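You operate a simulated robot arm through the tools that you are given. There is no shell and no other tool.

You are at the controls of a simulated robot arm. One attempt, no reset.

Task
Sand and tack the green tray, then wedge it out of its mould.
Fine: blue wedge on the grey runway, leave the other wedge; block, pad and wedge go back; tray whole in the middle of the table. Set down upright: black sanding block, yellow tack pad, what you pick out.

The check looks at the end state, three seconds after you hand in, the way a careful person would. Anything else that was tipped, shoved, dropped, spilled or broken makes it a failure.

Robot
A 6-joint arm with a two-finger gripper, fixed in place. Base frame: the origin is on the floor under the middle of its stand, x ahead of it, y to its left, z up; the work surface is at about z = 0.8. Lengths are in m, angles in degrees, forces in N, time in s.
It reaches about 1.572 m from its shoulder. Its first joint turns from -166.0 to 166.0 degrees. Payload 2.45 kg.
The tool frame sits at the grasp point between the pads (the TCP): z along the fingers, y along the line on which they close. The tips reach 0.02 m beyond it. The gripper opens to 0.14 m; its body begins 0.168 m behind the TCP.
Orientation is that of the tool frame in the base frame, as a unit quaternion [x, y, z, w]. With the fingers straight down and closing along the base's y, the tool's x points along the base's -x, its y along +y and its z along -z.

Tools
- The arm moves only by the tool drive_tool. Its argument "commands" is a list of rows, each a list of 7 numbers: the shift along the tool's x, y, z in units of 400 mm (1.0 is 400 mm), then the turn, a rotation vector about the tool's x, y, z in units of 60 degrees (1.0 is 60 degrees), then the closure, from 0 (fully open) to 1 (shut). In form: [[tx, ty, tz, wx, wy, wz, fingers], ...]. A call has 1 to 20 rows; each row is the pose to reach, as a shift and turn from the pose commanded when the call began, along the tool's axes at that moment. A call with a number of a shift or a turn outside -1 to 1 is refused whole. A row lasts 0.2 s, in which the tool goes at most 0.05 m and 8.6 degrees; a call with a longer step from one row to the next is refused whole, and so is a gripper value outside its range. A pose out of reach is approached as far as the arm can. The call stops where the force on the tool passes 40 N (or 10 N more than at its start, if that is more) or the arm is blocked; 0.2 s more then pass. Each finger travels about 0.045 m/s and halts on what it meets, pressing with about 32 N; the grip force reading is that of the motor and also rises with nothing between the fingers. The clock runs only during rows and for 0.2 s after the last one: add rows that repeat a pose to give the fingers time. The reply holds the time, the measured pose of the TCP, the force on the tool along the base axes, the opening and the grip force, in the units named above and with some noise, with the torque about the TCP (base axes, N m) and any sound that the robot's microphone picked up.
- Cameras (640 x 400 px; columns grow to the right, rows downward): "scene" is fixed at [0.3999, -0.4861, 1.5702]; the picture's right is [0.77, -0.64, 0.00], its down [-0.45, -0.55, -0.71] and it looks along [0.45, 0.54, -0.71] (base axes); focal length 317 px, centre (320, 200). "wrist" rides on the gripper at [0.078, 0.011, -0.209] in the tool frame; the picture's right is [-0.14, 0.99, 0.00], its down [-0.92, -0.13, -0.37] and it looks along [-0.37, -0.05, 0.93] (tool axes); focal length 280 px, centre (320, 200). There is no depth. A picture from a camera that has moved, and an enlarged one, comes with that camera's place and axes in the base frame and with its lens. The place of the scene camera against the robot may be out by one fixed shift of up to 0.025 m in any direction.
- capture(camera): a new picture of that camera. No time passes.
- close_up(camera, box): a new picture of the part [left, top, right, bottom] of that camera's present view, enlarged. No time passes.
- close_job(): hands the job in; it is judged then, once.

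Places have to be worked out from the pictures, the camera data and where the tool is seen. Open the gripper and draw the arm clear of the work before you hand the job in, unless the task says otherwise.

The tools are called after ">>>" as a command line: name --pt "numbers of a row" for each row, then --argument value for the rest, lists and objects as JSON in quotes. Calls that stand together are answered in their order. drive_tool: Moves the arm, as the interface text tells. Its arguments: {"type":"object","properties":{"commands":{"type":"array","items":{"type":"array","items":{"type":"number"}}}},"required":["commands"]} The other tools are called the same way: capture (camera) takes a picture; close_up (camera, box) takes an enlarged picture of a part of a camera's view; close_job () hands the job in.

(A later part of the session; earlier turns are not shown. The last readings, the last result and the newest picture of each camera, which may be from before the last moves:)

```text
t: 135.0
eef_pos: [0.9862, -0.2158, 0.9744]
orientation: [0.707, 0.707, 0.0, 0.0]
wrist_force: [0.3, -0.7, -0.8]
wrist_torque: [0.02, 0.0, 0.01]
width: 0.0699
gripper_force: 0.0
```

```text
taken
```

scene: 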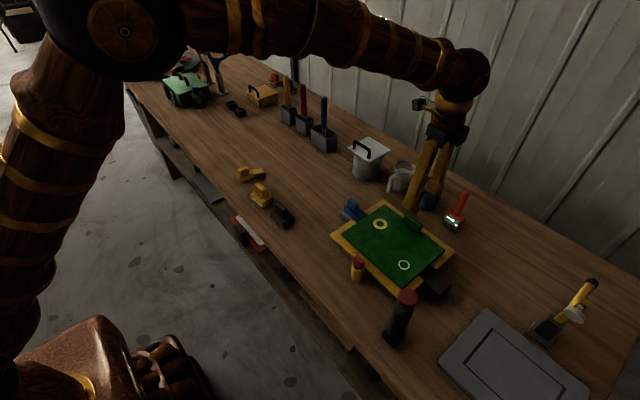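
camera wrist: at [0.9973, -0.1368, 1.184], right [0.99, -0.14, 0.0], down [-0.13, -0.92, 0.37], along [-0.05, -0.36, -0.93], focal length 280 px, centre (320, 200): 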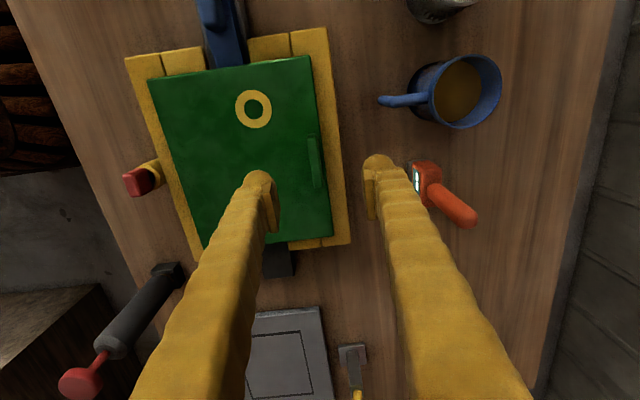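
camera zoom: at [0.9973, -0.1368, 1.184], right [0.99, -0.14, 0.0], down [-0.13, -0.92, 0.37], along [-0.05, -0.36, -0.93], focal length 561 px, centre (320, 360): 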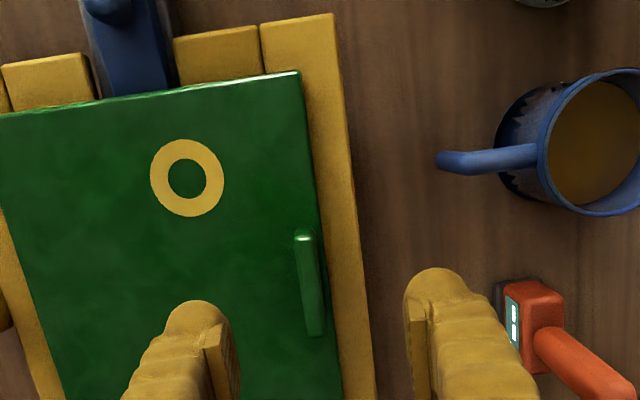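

The tab's top is at about (0.981, −0.212), roughly 10 mm thick and 60 mm long along y. I centre on it, narrow the fingers, and lower to z≈0.89 for a check.

>>> drive_tool --pt "0.009 -0.0125 0.03 0 0 0 0.55" --pt "0.009 -0.0125 0.08 0 0 0 0.62" --pt "0.009 -0.0125 0.14 0 0 0 0.65" --pt "0.009 -0.0125 0.2 0 0 0 0.65" --pt "0.009 -0.0125 0.21 0 0 0 0.65"

>>> close_up --camera "wrist" --box '[200, 80, 440, 280]'

>>> close_up --camera "scene" --box '[380, 180, 470, 250]'

```text
t: 136.2
eef_pos: [0.9817, -0.2118, 0.8883]
orientation: [0.706, 0.708, 0.0, 0.0]
wrist_force: [0.2, 0.6, -0.2]
wrist_torque: [-0.02, 0.01, -0.01]
width: 0.0489
gripper_force: 0.2
```

```text
2.00 times, centred on (320, 180) of wrist
camera zoom: at [0.9923, -0.1335, 1.0979], right [0.99, -0.14, 0.0], down [-0.13, -0.92, 0.37], along [-0.05, -0.36, -0.93], focal length 561 px, centre (320, 240)
```

zoom: 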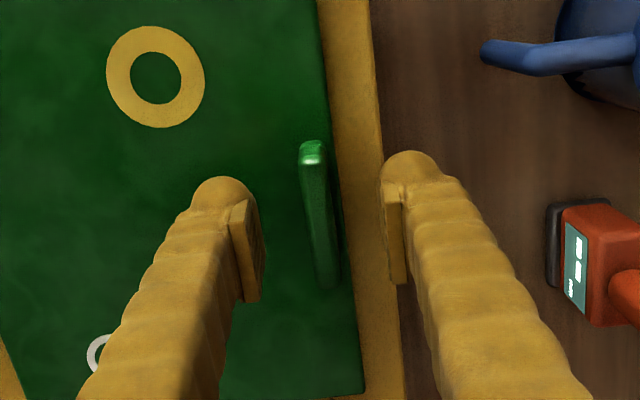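

```text
5.71 times, centred on (425, 215) of scene
camera zoom: at [0.3999, -0.4861, 1.5702], right [0.77, -0.64, 0.0], down [-0.45, -0.55, -0.71], along [0.45, 0.54, -0.71], focal length 1811 px, centre (-280, 114)
```

zoom: 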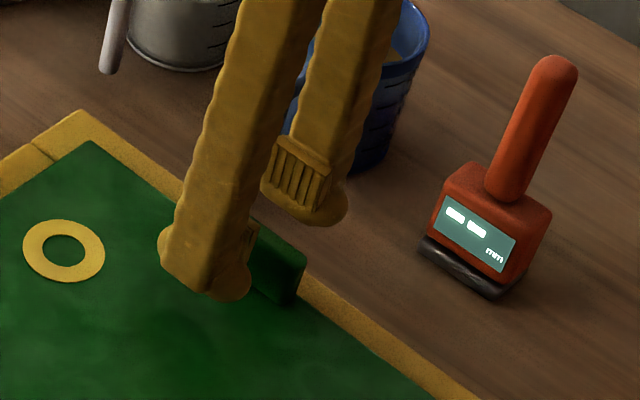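

Tab is centred between the pads. I lower to z≈0.872 and close on it.

>>> drive_tool --pt "0 0 0.02 0 0 0 0.65" --pt "0 0 0.04 0 0 0 0.65" --pt "0 0 0.04 0 0 0 0.75" --pt "0 0 0.04 0 0 0 0.85" --pt "0 0 0.04 0 0 0 0.95" --pt "0 0 0.04 0 0 0 1.0" --pt "0 0 0.04 0 0 0 1.0" --pt "0 0 0.04 0 0 0 1.0"

>>> close_up --camera "scene" --box '[335, 190, 465, 290]'

>>> close_up --camera "wrist" --box '[200, 80, 440, 280]'

```text
t: 138.0
eef_pos: [0.9814, -0.2125, 0.873]
orientation: [0.707, 0.708, 0.0, 0.0]
wrist_force: [-0.4, 0.5, 0.6]
wrist_torque: [-0.04, -0.01, -0.06]
width: 0.0111
gripper_force: 32.0
```

```text
4.00 times, centred on (400, 240) of scene
camera zoom: at [0.3999, -0.4861, 1.5702], right [0.77, -0.64, 0.0], down [-0.45, -0.55, -0.71], along [0.45, 0.54, -0.71], focal length 1268 px, centre (0, 40)
```

zoom: 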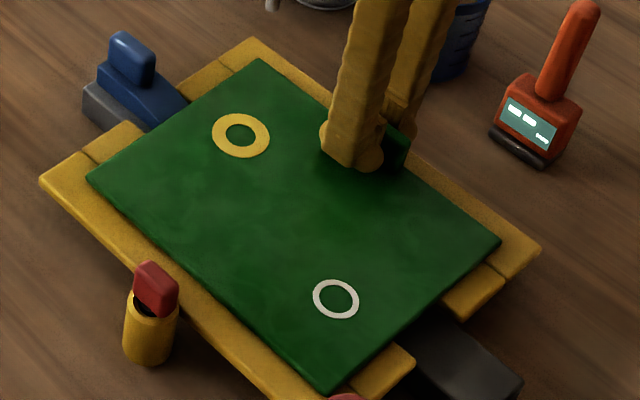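

```text
2.00 times, centred on (320, 180) of wrist
camera zoom: at [0.9924, -0.1332, 1.0824], right [0.99, -0.14, 0.0], down [-0.13, -0.92, 0.37], along [-0.05, -0.36, -0.93], focal length 561 px, centre (320, 240)
```

zoom: 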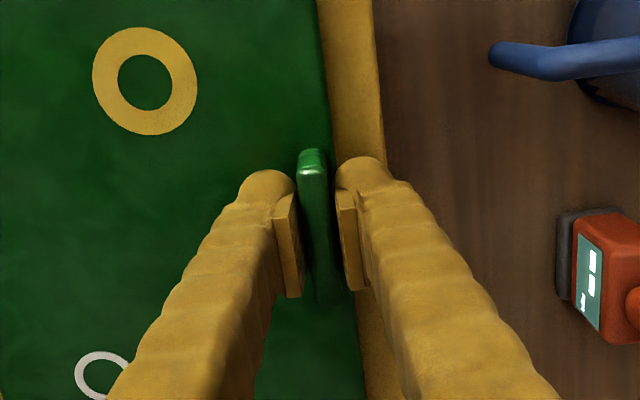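

Tab gripped (11 mm), tray undisturbed. I test-lift 1.2 mm and read the load.

>>> drive_tool --pt "0 0 -0.0015 0 0 0 1" --pt "0 0 -0.003 0 0 0 1" --pt "0 0 -0.003 0 0 0 1"

```text
t: 138.8
eef_pos: [0.9811, -0.2119, 0.8742]
orientation: [0.706, 0.708, 0.001, -0.001]
wrist_force: [-1.4, 7.2, -1.8]
wrist_torque: [0.21, -0.02, -0.13]
width: 0.011
gripper_force: 31.4
```

Only about 2 N of load for 1.2 mm, so the tray is free, with a slight sideways push. I continue lifting gently to 5 mm.

>>> drive_tool --pt "0 0 -0.003 0 0 0 1" --pt "0 0 -0.006 0 0 0 1" --pt "0 0 -0.009 0 0 0 1" --pt "0 0 -0.01 0 0 0 1"

>>> close_up --camera "scene" --box '[335, 190, 465, 290]'

```text
t: 139.8
eef_pos: [0.9816, -0.2115, 0.8788]
orientation: [0.707, 0.708, 0.001, 0.0]
wrist_force: [-2.9, 9.6, -4.2]
wrist_torque: [0.43, 0.02, -0.3]
width: 0.0109
gripper_force: 32.1
```

```text
4.00 times, centred on (400, 240) of scene
camera zoom: at [0.3999, -0.4861, 1.5702], right [0.77, -0.64, 0.0], down [-0.45, -0.55, -0.71], along [0.45, 0.54, -0.71], focal length 1268 px, centre (0, 40)
```

zoom: 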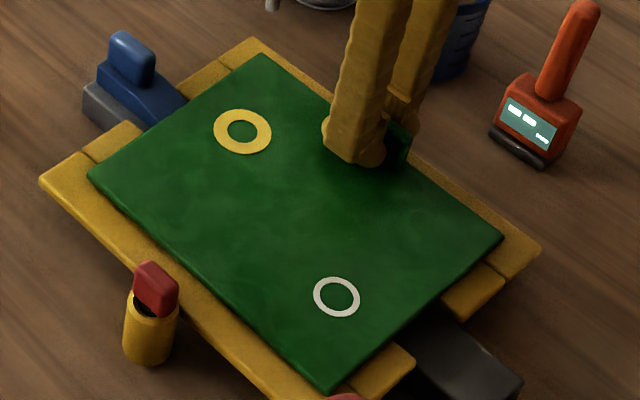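

The tray comes up at the tab with only about 4 N, but there is a 9.6 N sideways load. I relieve it by moving 1 mm in +y and read again.

>>> drive_tool --pt "0.0012 0 0 0 0 0 1" --pt "0.0025 0 0 0 0 0 1" --pt "0.0025 0 0 0 0 0 1"

```text
t: 140.6
eef_pos: [0.9831, -0.2113, 0.8786]
orientation: [0.706, 0.708, 0.001, 0.0]
wrist_force: [-0.6, -0.5, -2.1]
wrist_torque: [-0.16, -0.04, -0.05]
width: 0.0109
gripper_force: 31.9
```

Sideways load is gone and the vertical load is just 2 N. I lift another 10 mm slowly.

>>> drive_tool --pt "0 0 -0.005 0 0 0 1" --pt "0 0 -0.01 0 0 0 1" --pt "0 0 -0.015 0 0 0 1" --pt "0 0 -0.02 0 0 0 1" --pt "0 0 -0.025 0 0 0 1" --pt "0 0 -0.025 0 0 0 1"

>>> close_up --camera "scene" --box '[335, 190, 465, 290]'

>>> capture --camera "wrist"

```text
t: 142.0
eef_pos: [0.9829, -0.2111, 0.8884]
orientation: [0.707, 0.707, 0.0, -0.001]
wrist_force: [-4.2, -0.3, -4.7]
wrist_torque: [0.04, 0.11, -0.12]
width: 0.0109
gripper_force: 32.4
```

```text
4.00 times, centred on (400, 240) of scene
camera zoom: at [0.3999, -0.4861, 1.5702], right [0.77, -0.64, 0.0], down [-0.45, -0.55, -0.71], along [0.45, 0.54, -0.71], focal length 1268 px, centre (0, 40)
```

zoom: 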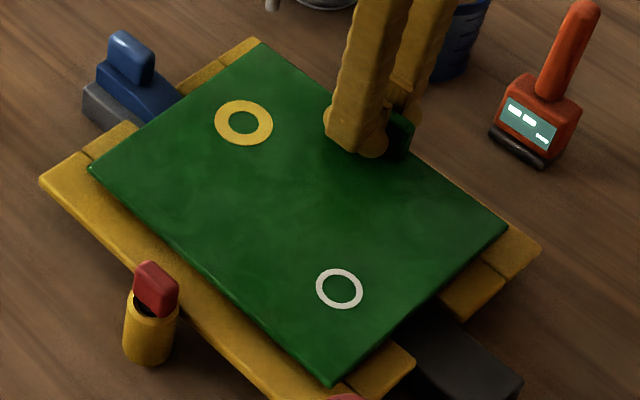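

```text
taken
camera wrist: at [0.9932, -0.1327, 1.0976], right [0.99, -0.14, 0.0], down [-0.13, -0.92, 0.37], along [-0.05, -0.36, -0.93], focal length 280 px, centre (320, 200)
```

wrist: 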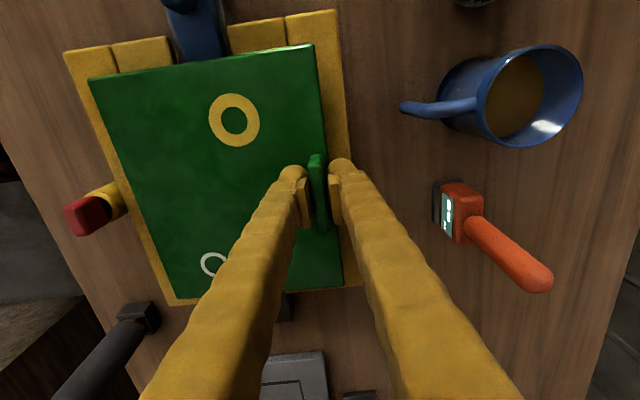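

The tray is rising as a whole (about 19 mm at the tab side, about 10 mm at the far side, 3° tilt) with low forces. I continue another 15 mm.

>>> drive_tool --pt "0 0 -0.008 0 0 0 1" --pt "0 0 -0.016 0 0 0 1" --pt "0 0 -0.024 0 0 0 1" --pt "0 0 -0.032 0 0 0 1" --pt "0 0 -0.0375 0 0 0 1" --pt "0 0 -0.0375 0 0 0 1"

>>> close_up --camera "scene" --box '[325, 170, 475, 300]'

>>> capture --camera "wrist"

```text
t: 143.4
eef_pos: [0.9842, -0.2105, 0.9023]
orientation: [0.706, 0.708, 0.0, 0.0]
wrist_force: [-3.4, 0.8, -3.3]
wrist_torque: [0.03, -0.02, -0.1]
width: 0.0112
gripper_force: 32.2
```

```text
3.08 times, centred on (400, 235) of scene
camera zoom: at [0.3999, -0.4861, 1.5702], right [0.77, -0.64, 0.0], down [-0.45, -0.55, -0.71], along [0.45, 0.54, -0.71], focal length 975 px, centre (74, 92)
```

zoom: 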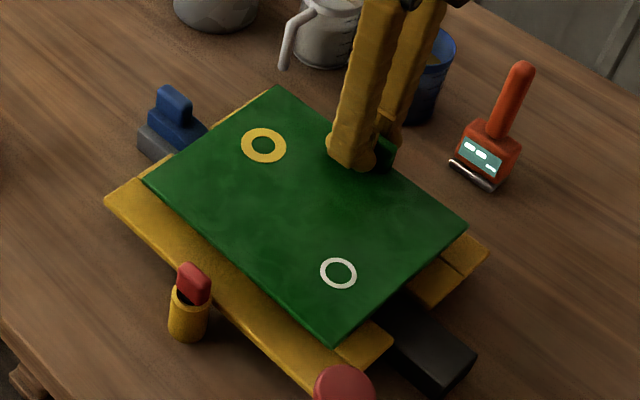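

```text
taken
camera wrist: at [0.9935, -0.1326, 1.1119], right [0.99, -0.14, 0.0], down [-0.13, -0.92, 0.37], along [-0.05, -0.36, -0.93], focal length 280 px, centre (320, 200)
```

wrist: 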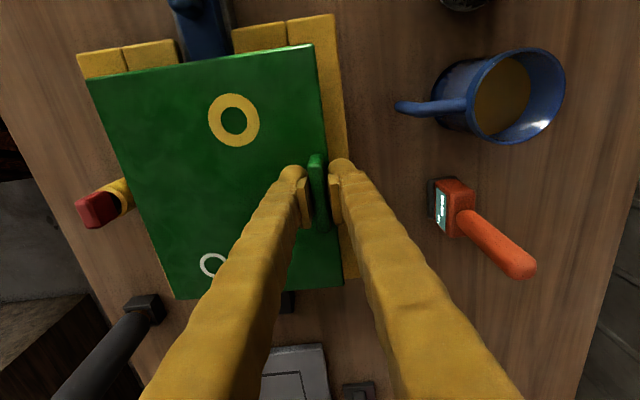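

The tray is coming out nearly level. I lift it well clear of the mould.

>>> drive_tool --pt "0 0 -0.02 0 0 0 1" --pt "0 0 -0.05 0 0 0 1" --pt "0 0 -0.09 0 0 0 1" --pt "0 0 -0.13 0 0 0 1" --pt "0 0 -0.17 0 0 0 1" --pt "0 0 -0.21 0 0 0 1" --pt "0 0 -0.24 0 0 0 1" --pt "0 0 -0.24 0 0 0 1"

>>> capture --camera "scene"

>>> capture --camera "wrist"

```text
t: 145.2
eef_pos: [0.9818, -0.2099, 0.9997]
orientation: [0.706, 0.708, 0.0, -0.001]
wrist_force: [-0.3, 0.8, -2.9]
wrist_torque: [0.01, -0.24, -0.02]
width: 0.0114
gripper_force: 32.2
```

```text
taken
```

scene: 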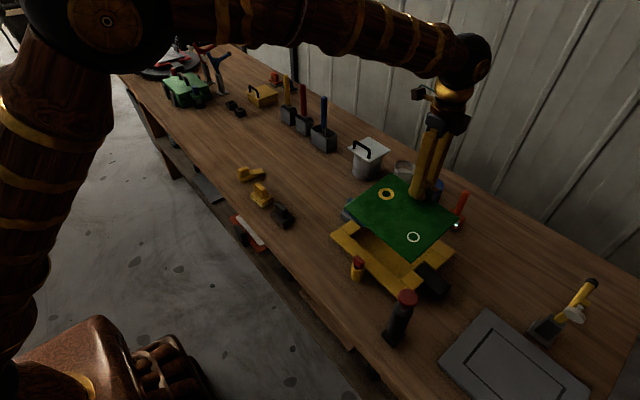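

```text
taken
camera wrist: at [0.9928, -0.1314, 1.2092], right [0.99, -0.14, 0.0], down [-0.13, -0.92, 0.37], along [-0.05, -0.36, -0.93], focal length 280 px, centre (320, 200)
```

wrist: 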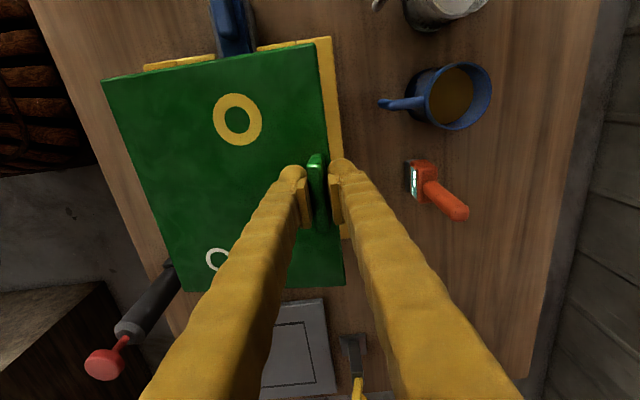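

The tray is out of the mould and weighs only about 3 N. I check its tilt and the mould and wedge up close.

>>> close_up --camera "scene" --box '[325, 150, 475, 300]'

>>> close_up --camera "scene" --box '[230, 60, 400, 190]'

```text
2.67 times, centred on (400, 225) of scene
camera zoom: at [0.3999, -0.4861, 1.5702], right [0.77, -0.64, 0.0], down [-0.45, -0.55, -0.71], along [0.45, 0.54, -0.71], focal length 845 px, centre (107, 133)
```

zoom: 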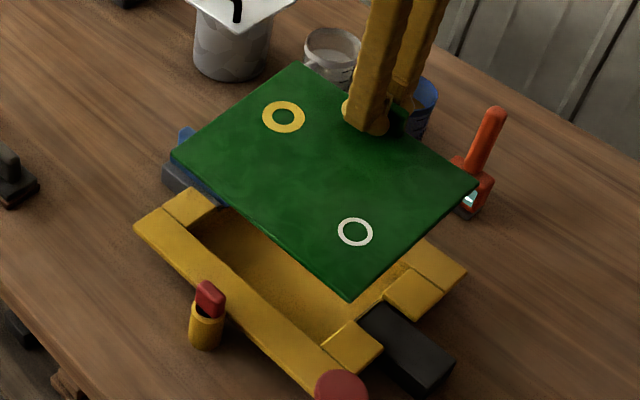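

```text
3.08 times, centred on (315, 125) of scene
camera zoom: at [0.3999, -0.4861, 1.5702], right [0.77, -0.64, 0.0], down [-0.45, -0.55, -0.71], along [0.45, 0.54, -0.71], focal length 975 px, centre (335, 431)
```

zoom: 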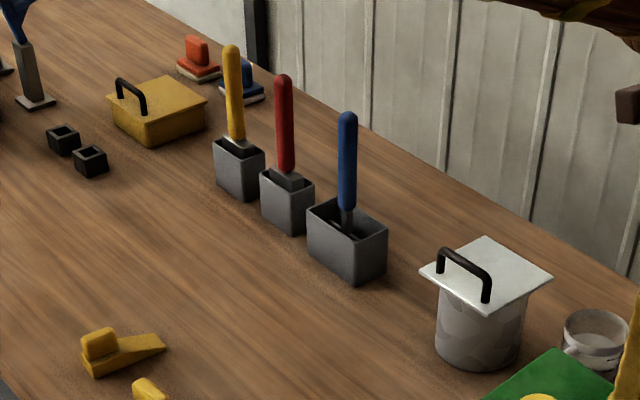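

The tray hangs nearly level and the rest is undisturbed. I carry it +y at about z=1.04, keeping x≈0.98 while passing the pot.

>>> drive_tool --pt "0 0 -0.04 0 0 0 1" --pt "0.02 0 -0.09 0 0 0 1" --pt "0.06 0 -0.1 0 0 0 1" --pt "0.12 0 -0.1 0 0 0 1" --pt "0.19 0 -0.1 0 0 0 1" --pt "0.26 0 -0.1 0 0 0 1" --pt "0.33 0 -0.1 0 0 0 1" --pt "0.4 0 -0.1 0 0 0 1" --pt "0.47 0 -0.1 0 0 0 1" --pt "0.54 0 -0.1 0 0 0 1" --pt "0.61 0 -0.1 0 0 0 1" --pt "0.68 0 -0.1 0 0 0 1" --pt "0.75 0 -0.1 0 0 0 1" --pt "0.82 0 -0.1 0 0 0 1" --pt "0.89 0 -0.1 0 0 0 1" --pt "0.95 0 -0.1 0 0 0 1" --pt "0.985 0 -0.1 0 0 0 1" --pt "1.0 0 -0.1 0 0 0 1" --pt "1.0 0 -0.1 0 0 0 1"

>>> capture --camera "scene"

```text
t: 149.2
eef_pos: [0.9806, 0.1903, 1.0399]
orientation: [0.706, 0.708, 0.001, 0.0]
wrist_force: [-0.2, 0.1, -2.5]
wrist_torque: [0.06, -0.21, 0.01]
width: 0.0111
gripper_force: 31.9
```

```text
taken
```

scene: 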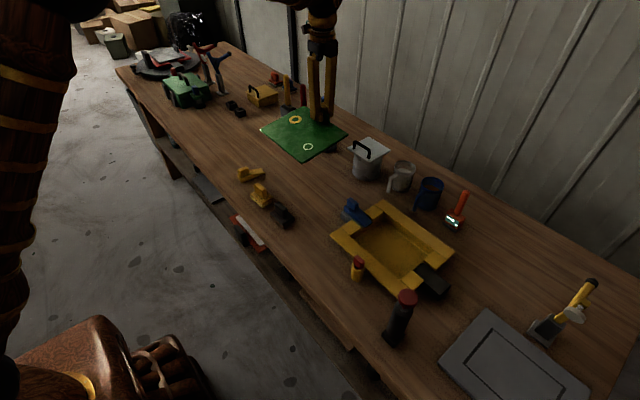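

The tray passed the pot cleanly. I continue to above the table's middle, TCP (1.015, 0.485).

>>> drive_tool --pt "0.03 0.0 0 0 0 0 1" --pt "0.08 0.0 0 0 0 0 1" --pt "0.14 0.01 0 0 0 0 1" --pt "0.21 0.02 0 0 0 0 1" --pt "0.28 0.03 0 0 0 0 1" --pt "0.35 0.04 0 0 0 0 1" --pt "0.42 0.05 0 0 0 0 1" --pt "0.49 0.06 0 0 0 0 1" --pt "0.56 0.07 0 0 0 0 1" --pt "0.63 0.08 0 0 0 0 1" --pt "0.69 0.085 0 0 0 0 1" --pt "0.725 0.085 0 0 0 0 1" --pt "0.737 0.085 0 0 0 0 1" --pt "0.737 0.085 0 0 0 0 1"

>>> capture --camera "wrist"

>>> close_up --camera "scene" --box '[200, 60, 380, 200]'

```text
t: 152.2
eef_pos: [1.0142, 0.4846, 1.0406]
orientation: [0.707, 0.707, 0.0, -0.001]
wrist_force: [1.0, 0.0, -2.7]
wrist_torque: [-0.01, -0.22, 0.02]
width: 0.0116
gripper_force: 32.3
```

```text
taken
camera wrist: at [1.0248, 0.5631, 1.25], right [0.99, -0.14, 0.0], down [-0.13, -0.92, 0.37], along [-0.05, -0.36, -0.93], focal length 280 px, centre (320, 200)
```

wrist: 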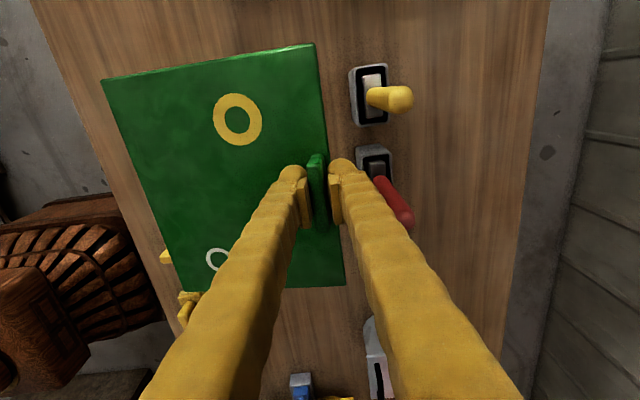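

```text
2.86 times, centred on (290, 130) of scene
camera zoom: at [0.3999, -0.4861, 1.5702], right [0.77, -0.64, 0.0], down [-0.45, -0.55, -0.71], along [0.45, 0.54, -0.71], focal length 905 px, centre (406, 400)
```

zoom: 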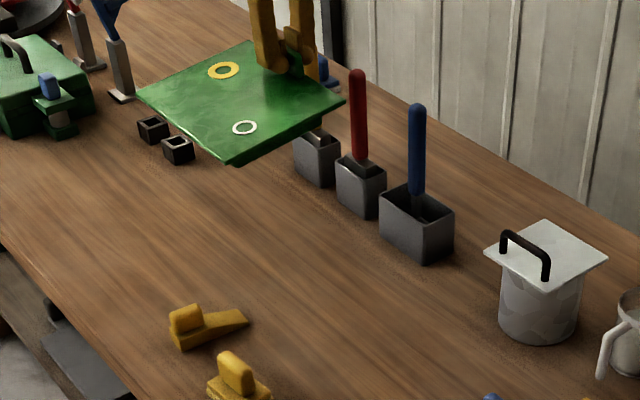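

Positioned over the middle with the fingers lined up with the gap between two bins. I lower the tray to TCP z≈0.865 and check its level.

>>> drive_tool --pt "0 0 0.03 0 0 0 1" --pt "0 0 0.08 0 0 0 1" --pt "0 0 0.14 0 0 0 1" --pt "0 0 0.2 0 0 0 1" --pt "0 0 0.26 0 0 0 1" --pt "0 0 0.32 0 0 0 1" --pt "0 0 0.37 0 0 0 1" --pt "0 0 0.41 0 0 0 1" --pt "0 0 0.4375 0 0 0 1" --pt "0 0 0.4375 0 0 0 1"

>>> capture --camera "wrist"

>>> close_up --camera "scene" --box '[220, 90, 360, 200]'

```text
t: 154.4
eef_pos: [1.0148, 0.485, 0.8643]
orientation: [0.707, 0.707, 0.0, 0.0]
wrist_force: [0.7, -0.8, -1.4]
wrist_torque: [-0.2, 0.03, 0.07]
width: 0.0106
gripper_force: 32.1
```

```text
taken
camera wrist: at [1.0251, 0.5627, 1.074], right [0.99, -0.14, 0.0], down [-0.13, -0.92, 0.37], along [-0.05, -0.36, -0.93], focal length 280 px, centre (320, 200)
```

wrist: 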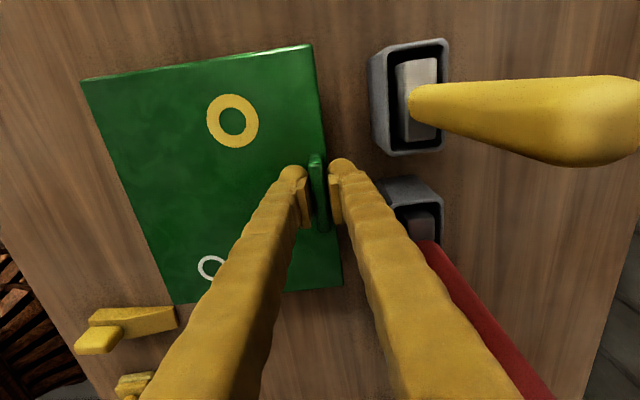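

```text
3.64 times, centred on (290, 145) of scene
camera zoom: at [0.3999, -0.4861, 1.5702], right [0.77, -0.64, 0.0], down [-0.45, -0.55, -0.71], along [0.45, 0.54, -0.71], focal length 1152 px, centre (429, 400)
```

zoom: 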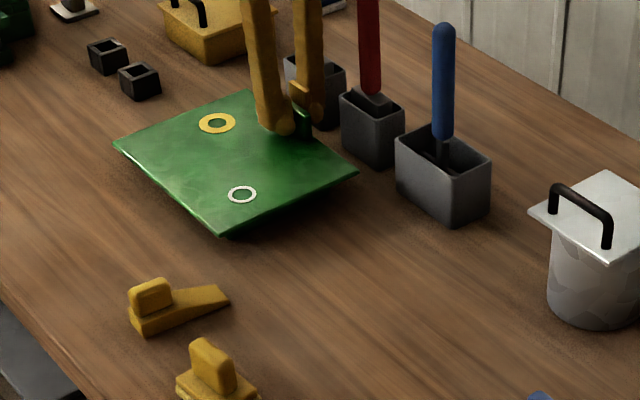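

The far (−x) edge of the tray has just touched the table, as the tray hangs slightly nose-down. I keep lowering gently so it lays flat.

>>> drive_tool --pt "0 0 0.005 0 0 0 1" --pt "0 0 0.01 0 0 0 1" --pt "0 0 0.015 0 0 0 1" --pt "0 0 0.02 0 0 0 1" --pt "0 0 0.02 0 0 0 1"

>>> close_up --camera "scene" --box '[220, 90, 360, 200]'

```text
t: 155.6
eef_pos: [1.0149, 0.4853, 0.8582]
orientation: [0.707, 0.707, 0.003, -0.001]
wrist_force: [7.4, 2.6, 26.9]
wrist_torque: [0.07, -0.11, -0.08]
width: 0.011
gripper_force: 32.1
```

```text
3.64 times, centred on (290, 145) of scene
camera zoom: at [0.3999, -0.4861, 1.5702], right [0.77, -0.64, 0.0], down [-0.45, -0.55, -0.71], along [0.45, 0.54, -0.71], focal length 1152 px, centre (429, 400)
```

zoom: 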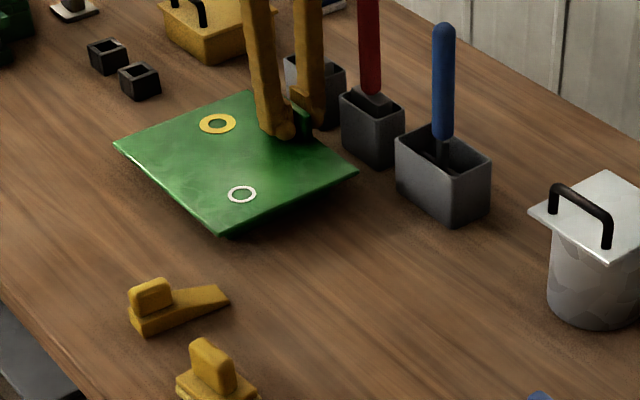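

The tray is actually already standing flat on its body (27 N as I pressed). I relieve 2 mm, then open just enough to release the tab.

>>> drive_tool --pt "0 0 -0.002 0 0 0 1" --pt "0 0 -0.004 0 0 0 1" --pt "0 0 -0.004 0 0 0 1"

>>> close_up --camera "scene" --box '[240, 105, 330, 165]'

>>> close_up --camera "wrist" --box '[60, 20, 460, 320]'

```text
t: 156.4
eef_pos: [1.0147, 0.4841, 0.8576]
orientation: [0.707, 0.708, 0.0, -0.001]
wrist_force: [3.2, -1.7, 14.8]
wrist_torque: [0.02, -0.02, -0.1]
width: 0.011
gripper_force: 31.5
```

```text
6.67 times, centred on (285, 135) of scene
camera zoom: at [0.3999, -0.4861, 1.5702], right [0.77, -0.64, 0.0], down [-0.45, -0.55, -0.71], along [0.45, 0.54, -0.71], focal length 2112 px, centre (553, 633)
```

zoom: 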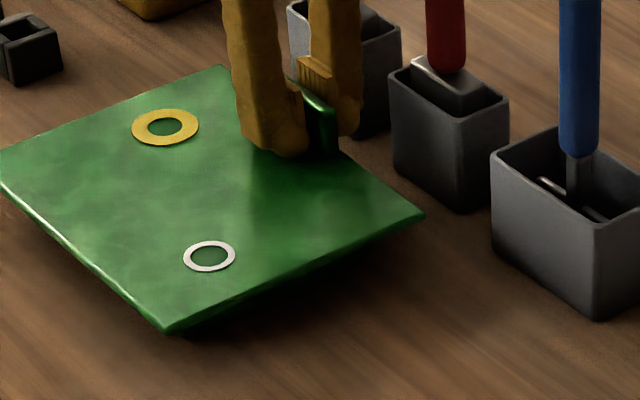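

```text
1.33 times, centred on (260, 170) of wrist
camera zoom: at [1.0253, 0.5631, 1.0674], right [0.99, -0.14, 0.0], down [-0.13, -0.92, 0.37], along [-0.05, -0.36, -0.93], focal length 374 px, centre (400, 240)
```

zoom: 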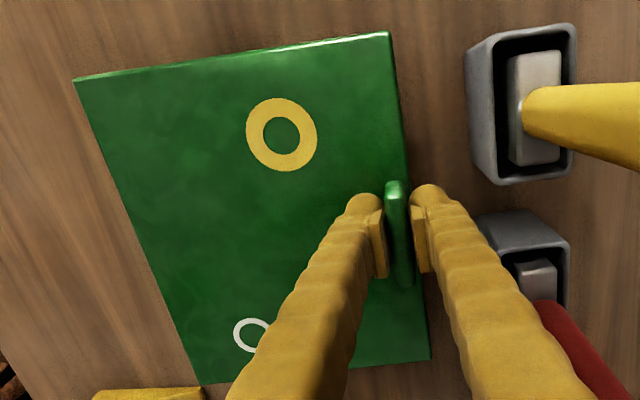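

The tray stands on its body with the flange overhanging, and looks level. I relieve another mm, open 1 cm per finger, and rise straight up.

>>> drive_tool --pt "0 0 -0.0025 0 0 0 1" --pt "0 0 -0.0025 0 0 0 0.9" --pt "0 0 -0.0025 0 0 0 0.82" --pt "0 0 -0.0025 0 0 0 0.8" --pt "0 0 -0.01 0 0 0 0.8" --pt "0 0 -0.03 0 0 0 0.8" --pt "0 0 -0.08 0 0 0 0.8" --pt "0 0 -0.15 0 0 0 0.8" --pt "0 0 -0.24 0 0 0 0.8" --pt "0 0 -0.34 0 0 0 0.8" --pt "0 0 -0.4 0 0 0 0.8" --pt "0 0 -0.4 0 0 0 0.8"

>>> capture --camera "wrist"

>>> close_up --camera "scene" --box '[220, 90, 360, 200]'

```text
t: 159.0
eef_pos: [1.0133, 0.4824, 1.0196]
orientation: [0.707, 0.708, 0.002, -0.001]
wrist_force: [0.1, -1.1, 0.0]
wrist_torque: [-0.01, -0.02, -0.01]
width: 0.0281
gripper_force: 0.1
```

```text
taken
camera wrist: at [1.0245, 0.5614, 1.2289], right [0.99, -0.14, 0.0], down [-0.13, -0.92, 0.37], along [-0.05, -0.36, -0.93], focal length 280 px, centre (320, 200)
```

wrist: 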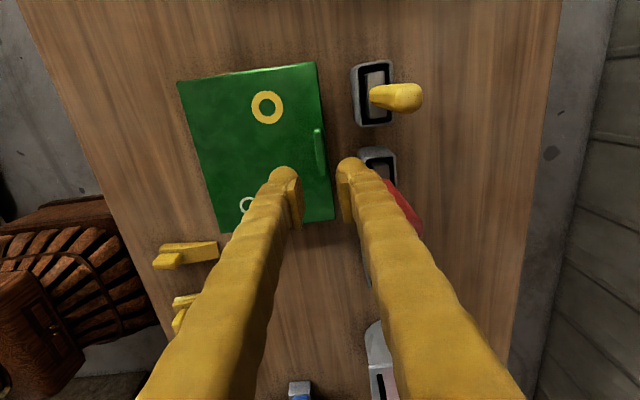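

```text
3.64 times, centred on (290, 145) of scene
camera zoom: at [0.3999, -0.4861, 1.5702], right [0.77, -0.64, 0.0], down [-0.45, -0.55, -0.71], along [0.45, 0.54, -0.71], focal length 1152 px, centre (429, 400)
```

zoom: 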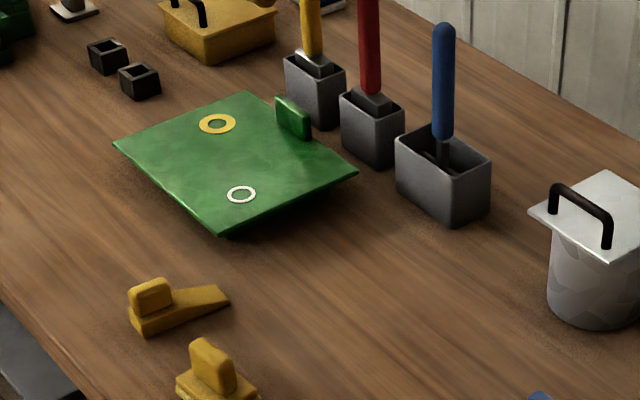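

The tray stands whole and level in the middle of the table. Now I fetch the blue wedge: fly back toward the runway.

>>> drive_tool --pt "-0.05 -0.02 0 0 0 0 0.7" --pt "-0.12 -0.05 0 0 0 0 0.6" --pt "-0.22 -0.08 0 0 0 0 0.6" --pt "-0.32 -0.11 0 0 0 0 0.6" --pt "-0.42 -0.14 0 0 0 0 0.6" --pt "-0.52 -0.17 0 0 0 0 0.6" --pt "-0.62 -0.2 0 0 0 0 0.6" --pt "-0.72 -0.23 0 0 0 0 0.6" --pt "-0.82 -0.255 0 0 0 0 0.6" --pt "-0.92 -0.27 0 0 0 0 0.6" --pt "-1.0 -0.28 0 0 0 0 0.6" --pt "-1.0 -0.28 0 0 0 0 0.6"

>>> drive_tool --pt "-0.08 0 0.02 0 0 0 0.6" --pt "-0.17 0 0.05 0 0 0 0.6" --pt "-0.26 0 0.08 0 0 0 0.6" --pt "-0.34 0 0.1 0 0 0 0.6" --pt "-0.345 0 0.1 0 0 0 0.6"

>>> capture --camera "wrist"

>>> close_up --camera "wrist" --box '[240, 80, 420, 230]'

>>> close_up --camera "scene" --box '[325, 180, 475, 310]'

```text
t: 161.6
eef_pos: [0.9025, 0.0827, 1.0164]
orientation: [0.707, 0.707, 0.001, 0.001]
wrist_force: [0.4, 0.4, -0.5]
wrist_torque: [0.0, 0.01, 0.03]
width: 0.0561
gripper_force: 0.1
```

```text
t: 162.8
eef_pos: [0.9037, -0.0552, 0.9762]
orientation: [0.707, 0.708, 0.002, -0.001]
wrist_force: [0.8, 0.6, -0.6]
wrist_torque: [-0.01, 0.03, -0.01]
width: 0.0561
gripper_force: 0.1
```

```text
taken
camera wrist: at [0.9142, 0.0232, 1.1859], right [0.99, -0.14, 0.0], down [-0.13, -0.92, 0.37], along [-0.05, -0.36, -0.93], focal length 280 px, centre (320, 200)
```

wrist: 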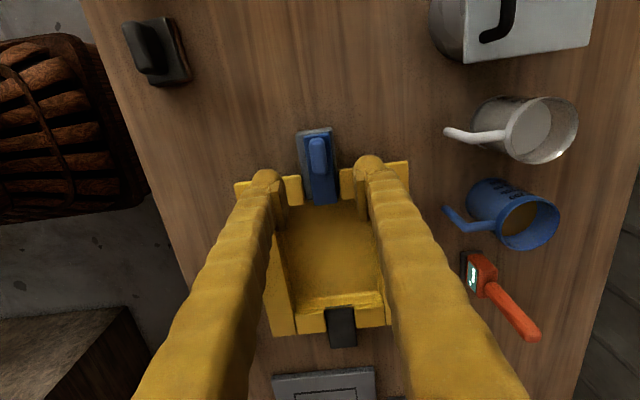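

```text
2.67 times, centred on (330, 155) of wrist
camera zoom: at [0.9142, 0.0232, 1.1859], right [0.99, -0.14, 0.0], down [-0.13, -0.92, 0.37], along [-0.05, -0.36, -0.93], focal length 748 px, centre (293, 320)
```

zoom: 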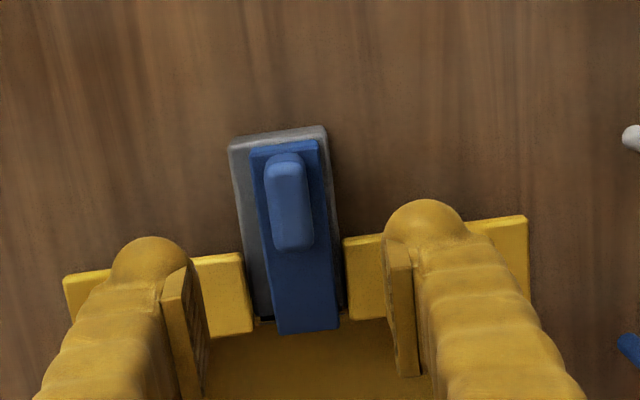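

```text
3.08 times, centred on (400, 245) of scene
camera zoom: at [0.3999, -0.4861, 1.5702], right [0.77, -0.64, 0.0], down [-0.45, -0.55, -0.71], along [0.45, 0.54, -0.71], focal length 975 px, centre (74, 62)
```

zoom: 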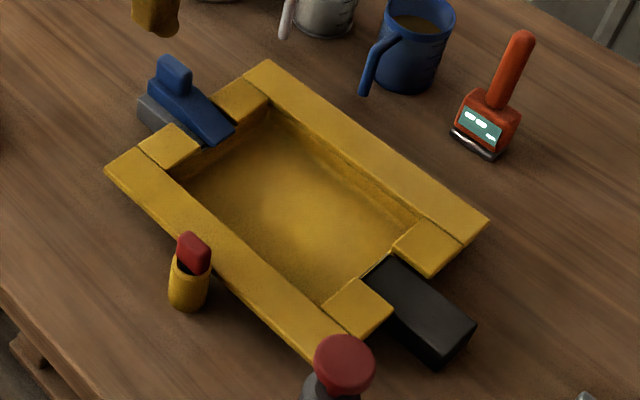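

The wedge sits square on the runway with its handle centred at about (0.904, −0.0445); the mould is intact and empty. I line up and lower toward the handle.

>>> drive_tool --pt "0.016 0 0.05 0 0 0 0.6" --pt "0.016 0 0.1 0 0 0 0.6" --pt "0.016 0 0.15 0 0 0 0.6" --pt "0.016 0 0.19 0 0 0 0.6" --pt "0.016 0 0.19 0 0 0 0.6"

>>> close_up --camera "wrist" --box '[230, 100, 410, 250]'

>>> close_up --camera "scene" --box '[330, 170, 420, 240]'

```text
t: 164.0
eef_pos: [0.904, -0.0478, 0.9015]
orientation: [0.707, 0.708, 0.001, 0.0]
wrist_force: [-0.8, 0.0, 0.3]
wrist_torque: [0.01, 0.0, 0.0]
width: 0.0561
gripper_force: 0.0
```

```text
2.67 times, centred on (320, 175) of wrist
camera zoom: at [0.9146, 0.0311, 1.1105], right [0.99, -0.14, 0.0], down [-0.13, -0.92, 0.37], along [-0.05, -0.36, -0.93], focal length 748 px, centre (320, 267)
```

zoom: 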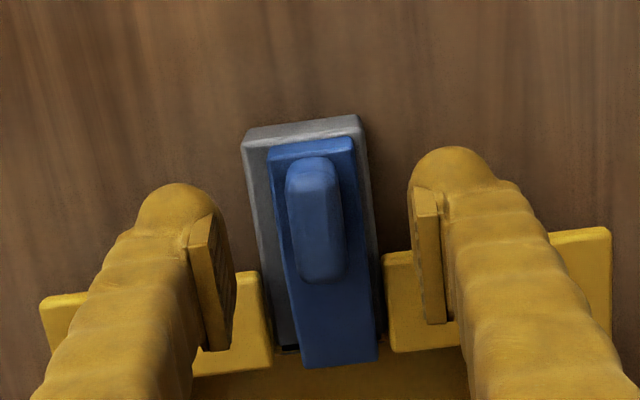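

```text
5.71 times, centred on (375, 205) of scene
camera zoom: at [0.3999, -0.4861, 1.5702], right [0.77, -0.64, 0.0], down [-0.45, -0.55, -0.71], along [0.45, 0.54, -0.71], focal length 1811 px, centre (6, 171)
```

zoom: 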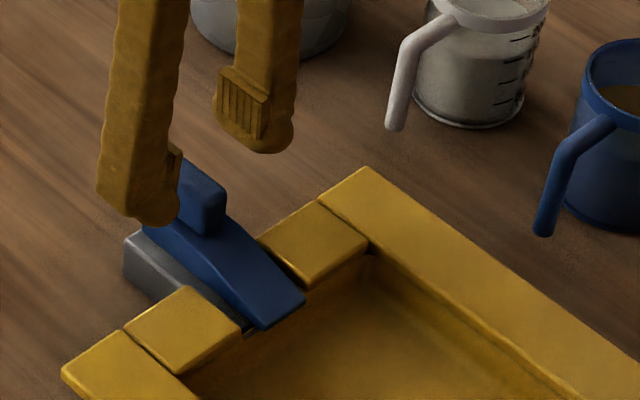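

Handle is centred between the fingers. I lower to z≈0.876 and grip it again.

>>> drive_tool --pt "-0.003 0 0.03 0 0 0 0.6" --pt "-0.003 0 0.06 0 0 0 0.6" --pt "-0.003 0 0.0665 0 0 0 0.65" --pt "-0.003 0 0.0665 0 0 0 0.75" --pt "-0.003 0 0.0665 0 0 0 0.85" --pt "-0.003 0 0.0665 0 0 0 0.95" --pt "-0.003 0 0.0665 0 0 0 1" --pt "-0.003 0 0.0665 0 0 0 1" --pt "-0.003 0 0.0665 0 0 0 1"

>>> close_up --camera "wrist" --box '[220, 120, 440, 280]'

>>> close_up --camera "scene" --box '[330, 170, 420, 240]'

```text
t: 166.0
eef_pos: [0.9043, -0.0492, 0.8747]
orientation: [0.707, 0.708, 0.001, -0.001]
wrist_force: [-0.4, -0.4, 0.2]
wrist_torque: [0.01, 0.0, 0.06]
width: 0.0166
gripper_force: 32.5
```

```text
2.50 times, centred on (330, 200) of wrist
camera zoom: at [0.9143, 0.0298, 1.0844], right [0.99, -0.14, 0.0], down [-0.13, -0.92, 0.37], along [-0.05, -0.36, -0.93], focal length 701 px, centre (295, 200)
```

zoom: 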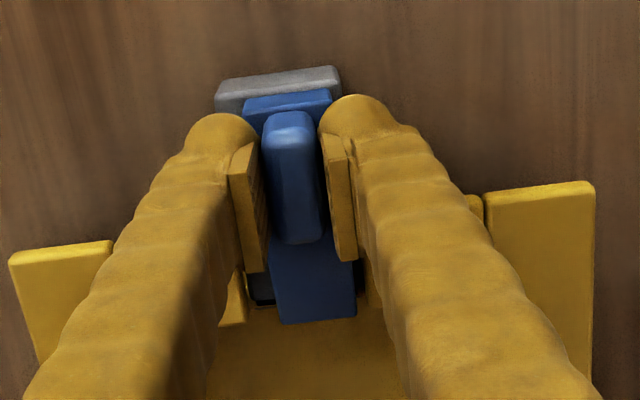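

```text
5.71 times, centred on (375, 205) of scene
camera zoom: at [0.3999, -0.4861, 1.5702], right [0.77, -0.64, 0.0], down [-0.45, -0.55, -0.71], along [0.45, 0.54, -0.71], focal length 1811 px, centre (6, 171)
```

zoom: 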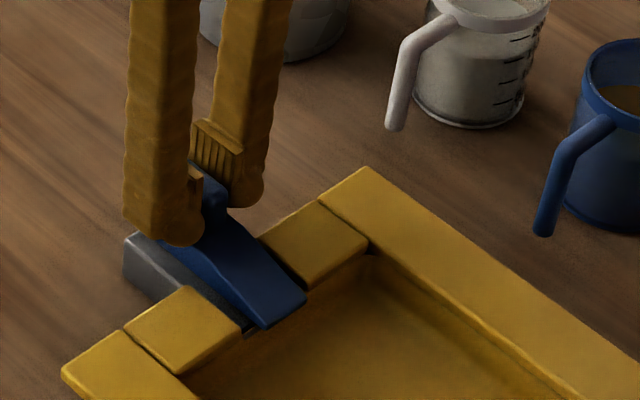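

The grip matches the original one. I lift the wedge out and carry it toward its home, turning it back.

>>> drive_tool --pt "0 0 -0.03 0 0 0 1" --pt "0 0 -0.09 0 0 0 1" --pt "0 0 -0.17 0 0 0 1" --pt "0 0 -0.25 0 0 0 1" --pt "0.06 -0.03 -0.26 0 0 -0.06 1" --pt "0.14 -0.065 -0.26 0 0 -0.15 1" --pt "0.23 -0.1 -0.26 0 0 -0.25 1" --pt "0.32 -0.14 -0.26 0 0 -0.36 1" --pt "0.41 -0.18 -0.26 0 0 -0.47 1" --pt "0.5 -0.22 -0.26 0 0 -0.58 1" --pt "0.59 -0.26 -0.26 0 0 -0.69 1" --pt "0.68 -0.3 -0.26 0 0 -0.8 1" --pt "0.77 -0.34 -0.26 0 0 -0.9 1" --pt "0.85 -0.375 -0.26 0 0 -0.98 1" --pt "0.9 -0.3922 -0.26 0 0 -1.0 1" --pt "0.9 -0.3922 -0.26 0 0 -1.0 1"

>>> drive_tool --pt "0 0 0 0 0 -0.13 1" --pt "0 0 0 0 0 -0.26 1" --pt "0 0 0 0 0 -0.39 1" --pt "0 0 0 0 0 -0.5 1" --pt "0 0 0 0 0 -0.5 1"

>>> capture --camera "wrist"

```text
t: 169.4
eef_pos: [0.7478, 0.3117, 0.9783]
orientation: [0.257, 0.966, 0.001, 0.0]
wrist_force: [-0.7, 0.1, -0.1]
wrist_torque: [0.0, 0.04, 0.01]
width: 0.0168
gripper_force: 31.9
```

```text
t: 170.6
eef_pos: [0.747, 0.3112, 0.9794]
orientation: [-0.002, 1.0, 0.001, 0.001]
wrist_force: [-0.2, -0.3, -0.8]
wrist_torque: [0.01, -0.01, 0.0]
width: 0.0161
gripper_force: 32.3
```

```text
taken
camera wrist: at [0.6683, 0.321, 1.1888], right [0.13, 0.99, 0.0], down [0.92, -0.13, 0.37], along [0.37, -0.05, -0.93], focal length 280 px, centre (320, 200)
```

wrist: 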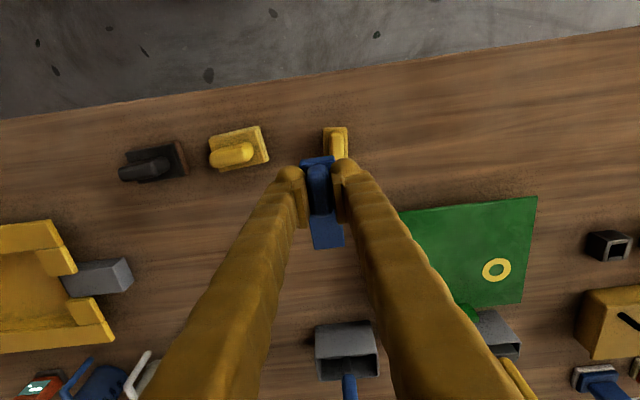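

Yaw is back at 0°. I move over the wedge's home (0.746, 0.425) and lower to a few mm above the table.

>>> drive_tool --pt "0 0.06 0 0 0 0 1" --pt "0 0.14 0 0 0 0 1" --pt "0 0.22 0 0 0 0 1" --pt "0 0.282 0 0 0 0 1" --pt "0 0.282 0.06 0 0 0 1" --pt "0 0.282 0.14 0 0 0 1" --pt "0 0.282 0.22 0 0 0 1" --pt "0 0.282 0.28 0 0 0 1" --pt "0 0.282 0.315 0 0 0 1" --pt "0 0.282 0.315 0 0 0 1"

>>> close_up --camera "scene" --box '[200, 130, 280, 190]'

```text
t: 172.8
eef_pos: [0.7468, 0.424, 0.854]
orientation: [0.0, 1.0, 0.001, 0.001]
wrist_force: [-0.2, 0.4, -1.2]
wrist_torque: [-0.01, -0.02, -0.01]
width: 0.0166
gripper_force: 31.9
```

```text
6.67 times, centred on (240, 160) of scene
camera zoom: at [0.3999, -0.4861, 1.5702], right [0.77, -0.64, 0.0], down [-0.45, -0.55, -0.71], along [0.45, 0.54, -0.71], focal length 2112 px, centre (853, 467)
```

zoom: 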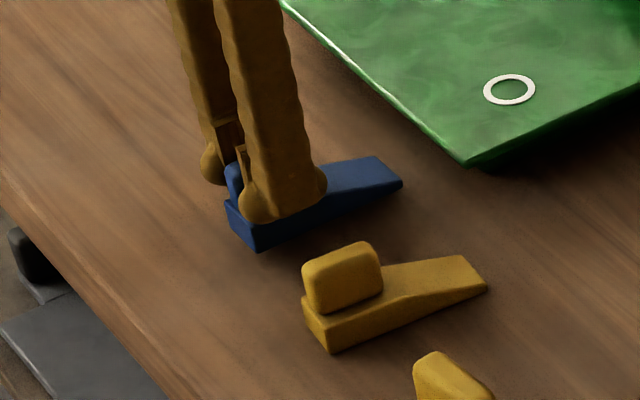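

Right over its original place, roughly 8 mm up. I lower in steps.

>>> drive_tool --pt "0 0 0.005 0 0 0 1" --pt "0 0 0.01 0 0 0 1" --pt "0 0 0.0155 0 0 0 1" --pt "0 0 0.0175 0 0 0 1" --pt "0 0 0.0175 0 0 0 1"

```text
t: 174.0
eef_pos: [0.7457, 0.4238, 0.847]
orientation: [-0.001, 1.0, 0.0, 0.001]
wrist_force: [-1.0, -0.1, -0.7]
wrist_torque: [-0.02, 0.04, -0.01]
width: 0.0166
gripper_force: 31.9
```

>>> drive_tool --pt "0 0 0.001 0 0 0 1" --pt "0 0 0.002 0 0 0 1" --pt "0 0 0.002 0 0 0 1"

```text
t: 174.8
eef_pos: [0.7458, 0.4244, 0.8472]
orientation: [-0.001, 1.0, 0.0, 0.0]
wrist_force: [0.3, -0.2, -0.3]
wrist_torque: [0.0, 0.0, 0.01]
width: 0.0166
gripper_force: 31.8
```

No table contact yet (command about 0.8462); 0.8 mm more.

>>> drive_tool --pt "0 0 0.001 0 0 0 1" --pt "0 0 0.002 0 0 0 1" --pt "0 0 0.002 0 0 0 1"

```text
t: 175.6
eef_pos: [0.7453, 0.4226, 0.8448]
orientation: [-0.001, 1.0, 0.002, 0.0]
wrist_force: [0.7, -0.8, -1.5]
wrist_torque: [0.03, 0.03, 0.02]
width: 0.0167
gripper_force: 32.4
```

>>> drive_tool --pt "0 0 0.001 0 0 0 1" --pt "0 0 0.002 0 0 0 1" --pt "0 0 0.002 0 0 0 1"

>>> close_up --camera "scene" --box '[200, 130, 280, 190]'

```text
t: 176.4
eef_pos: [0.7456, 0.4243, 0.8447]
orientation: [-0.001, 1.0, 0.002, 0.0]
wrist_force: [-0.3, 1.5, -1.2]
wrist_torque: [-0.01, -0.02, -0.03]
width: 0.0166
gripper_force: 32.0
```

```text
6.67 times, centred on (240, 160) of scene
camera zoom: at [0.3999, -0.4861, 1.5702], right [0.77, -0.64, 0.0], down [-0.45, -0.55, -0.71], along [0.45, 0.54, -0.71], focal length 2112 px, centre (853, 467)
```

zoom: 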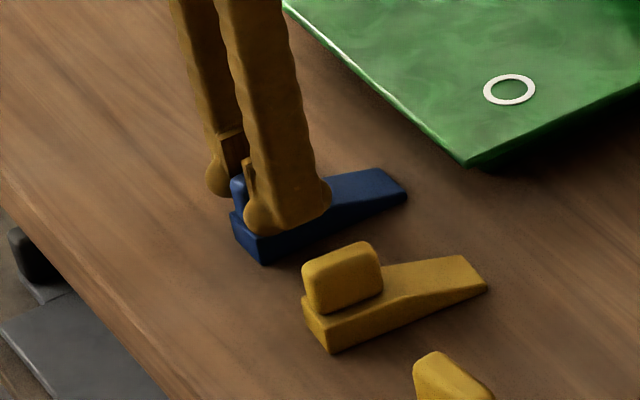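

Almost touching (corner within a pixel or two of its original image position). One more 0.8 mm step.

>>> drive_tool --pt "0 0 0.001 0 0 0 1" --pt "0 0 0.002 0 0 0 1" --pt "0 0 0.002 0 0 0 1"

```text
t: 177.2
eef_pos: [0.7457, 0.4237, 0.8445]
orientation: [-0.001, 1.0, 0.002, 0.001]
wrist_force: [1.6, -0.3, 13.8]
wrist_torque: [-0.03, 0.25, 0.02]
width: 0.0162
gripper_force: 32.1
```

Table contact. I ease, open gently, and rise straight up.

>>> drive_tool --pt "0 0 -0.0008 0 0 0 0.97" --pt "0 0 -0.0008 0 0 0 0.87" --pt "0 0 -0.001 0 0 0 0.78" --pt "0 0 -0.003 0 0 0 0.72" --pt "0 0 -0.008 0 0 0 0.7" --pt "0 0 -0.03 0 0 0 0.7" --pt "0 0 -0.1 0 0 0 0.7" --pt "0 0 -0.2 0 0 0 0.6" --pt "0 0 -0.3 0 0 0 0.5" --pt "0 0 -0.4 0 0 0 0.4" --pt "0 0 -0.5 0 0 0 0.2" --pt "0 0 -0.5 0 0 0 0"

>>> capture --camera "wrist"

>>> close_up --camera "scene" --box '[200, 130, 280, 190]'

>>> capture --camera "scene"

```text
t: 179.8
eef_pos: [0.7456, 0.4242, 1.0431]
orientation: [-0.001, 1.0, 0.001, 0.001]
wrist_force: [-0.1, 0.1, 0.0]
wrist_torque: [0.02, 0.0, 0.03]
width: 0.135
gripper_force: 0.0
```

```text
taken
camera wrist: at [0.6678, 0.4347, 1.2534], right [0.14, 0.99, 0.0], down [0.92, -0.13, 0.37], along [0.37, -0.05, -0.93], focal length 280 px, centre (320, 200)
```

wrist: 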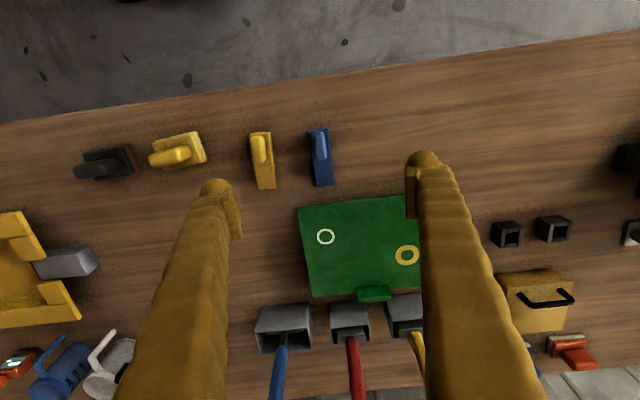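

```text
6.67 times, centred on (240, 160) of scene
camera zoom: at [0.3999, -0.4861, 1.5702], right [0.77, -0.64, 0.0], down [-0.45, -0.55, -0.71], along [0.45, 0.54, -0.71], focal length 2112 px, centre (853, 467)
```

zoom: 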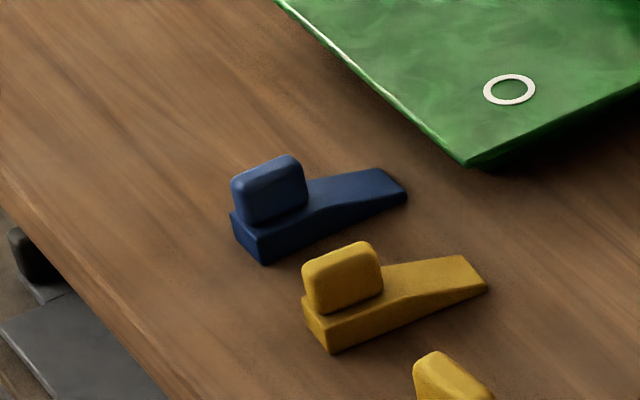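

```text
taken
```

scene: 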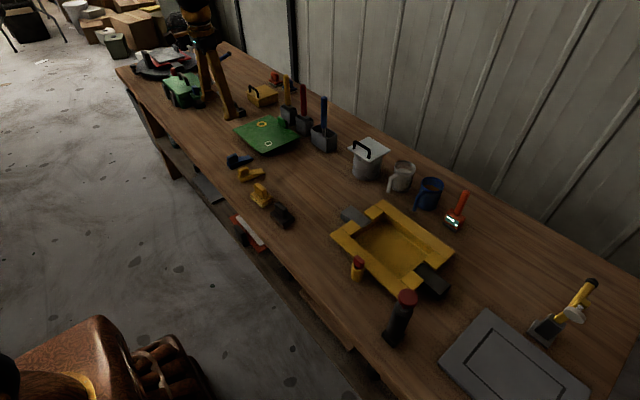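

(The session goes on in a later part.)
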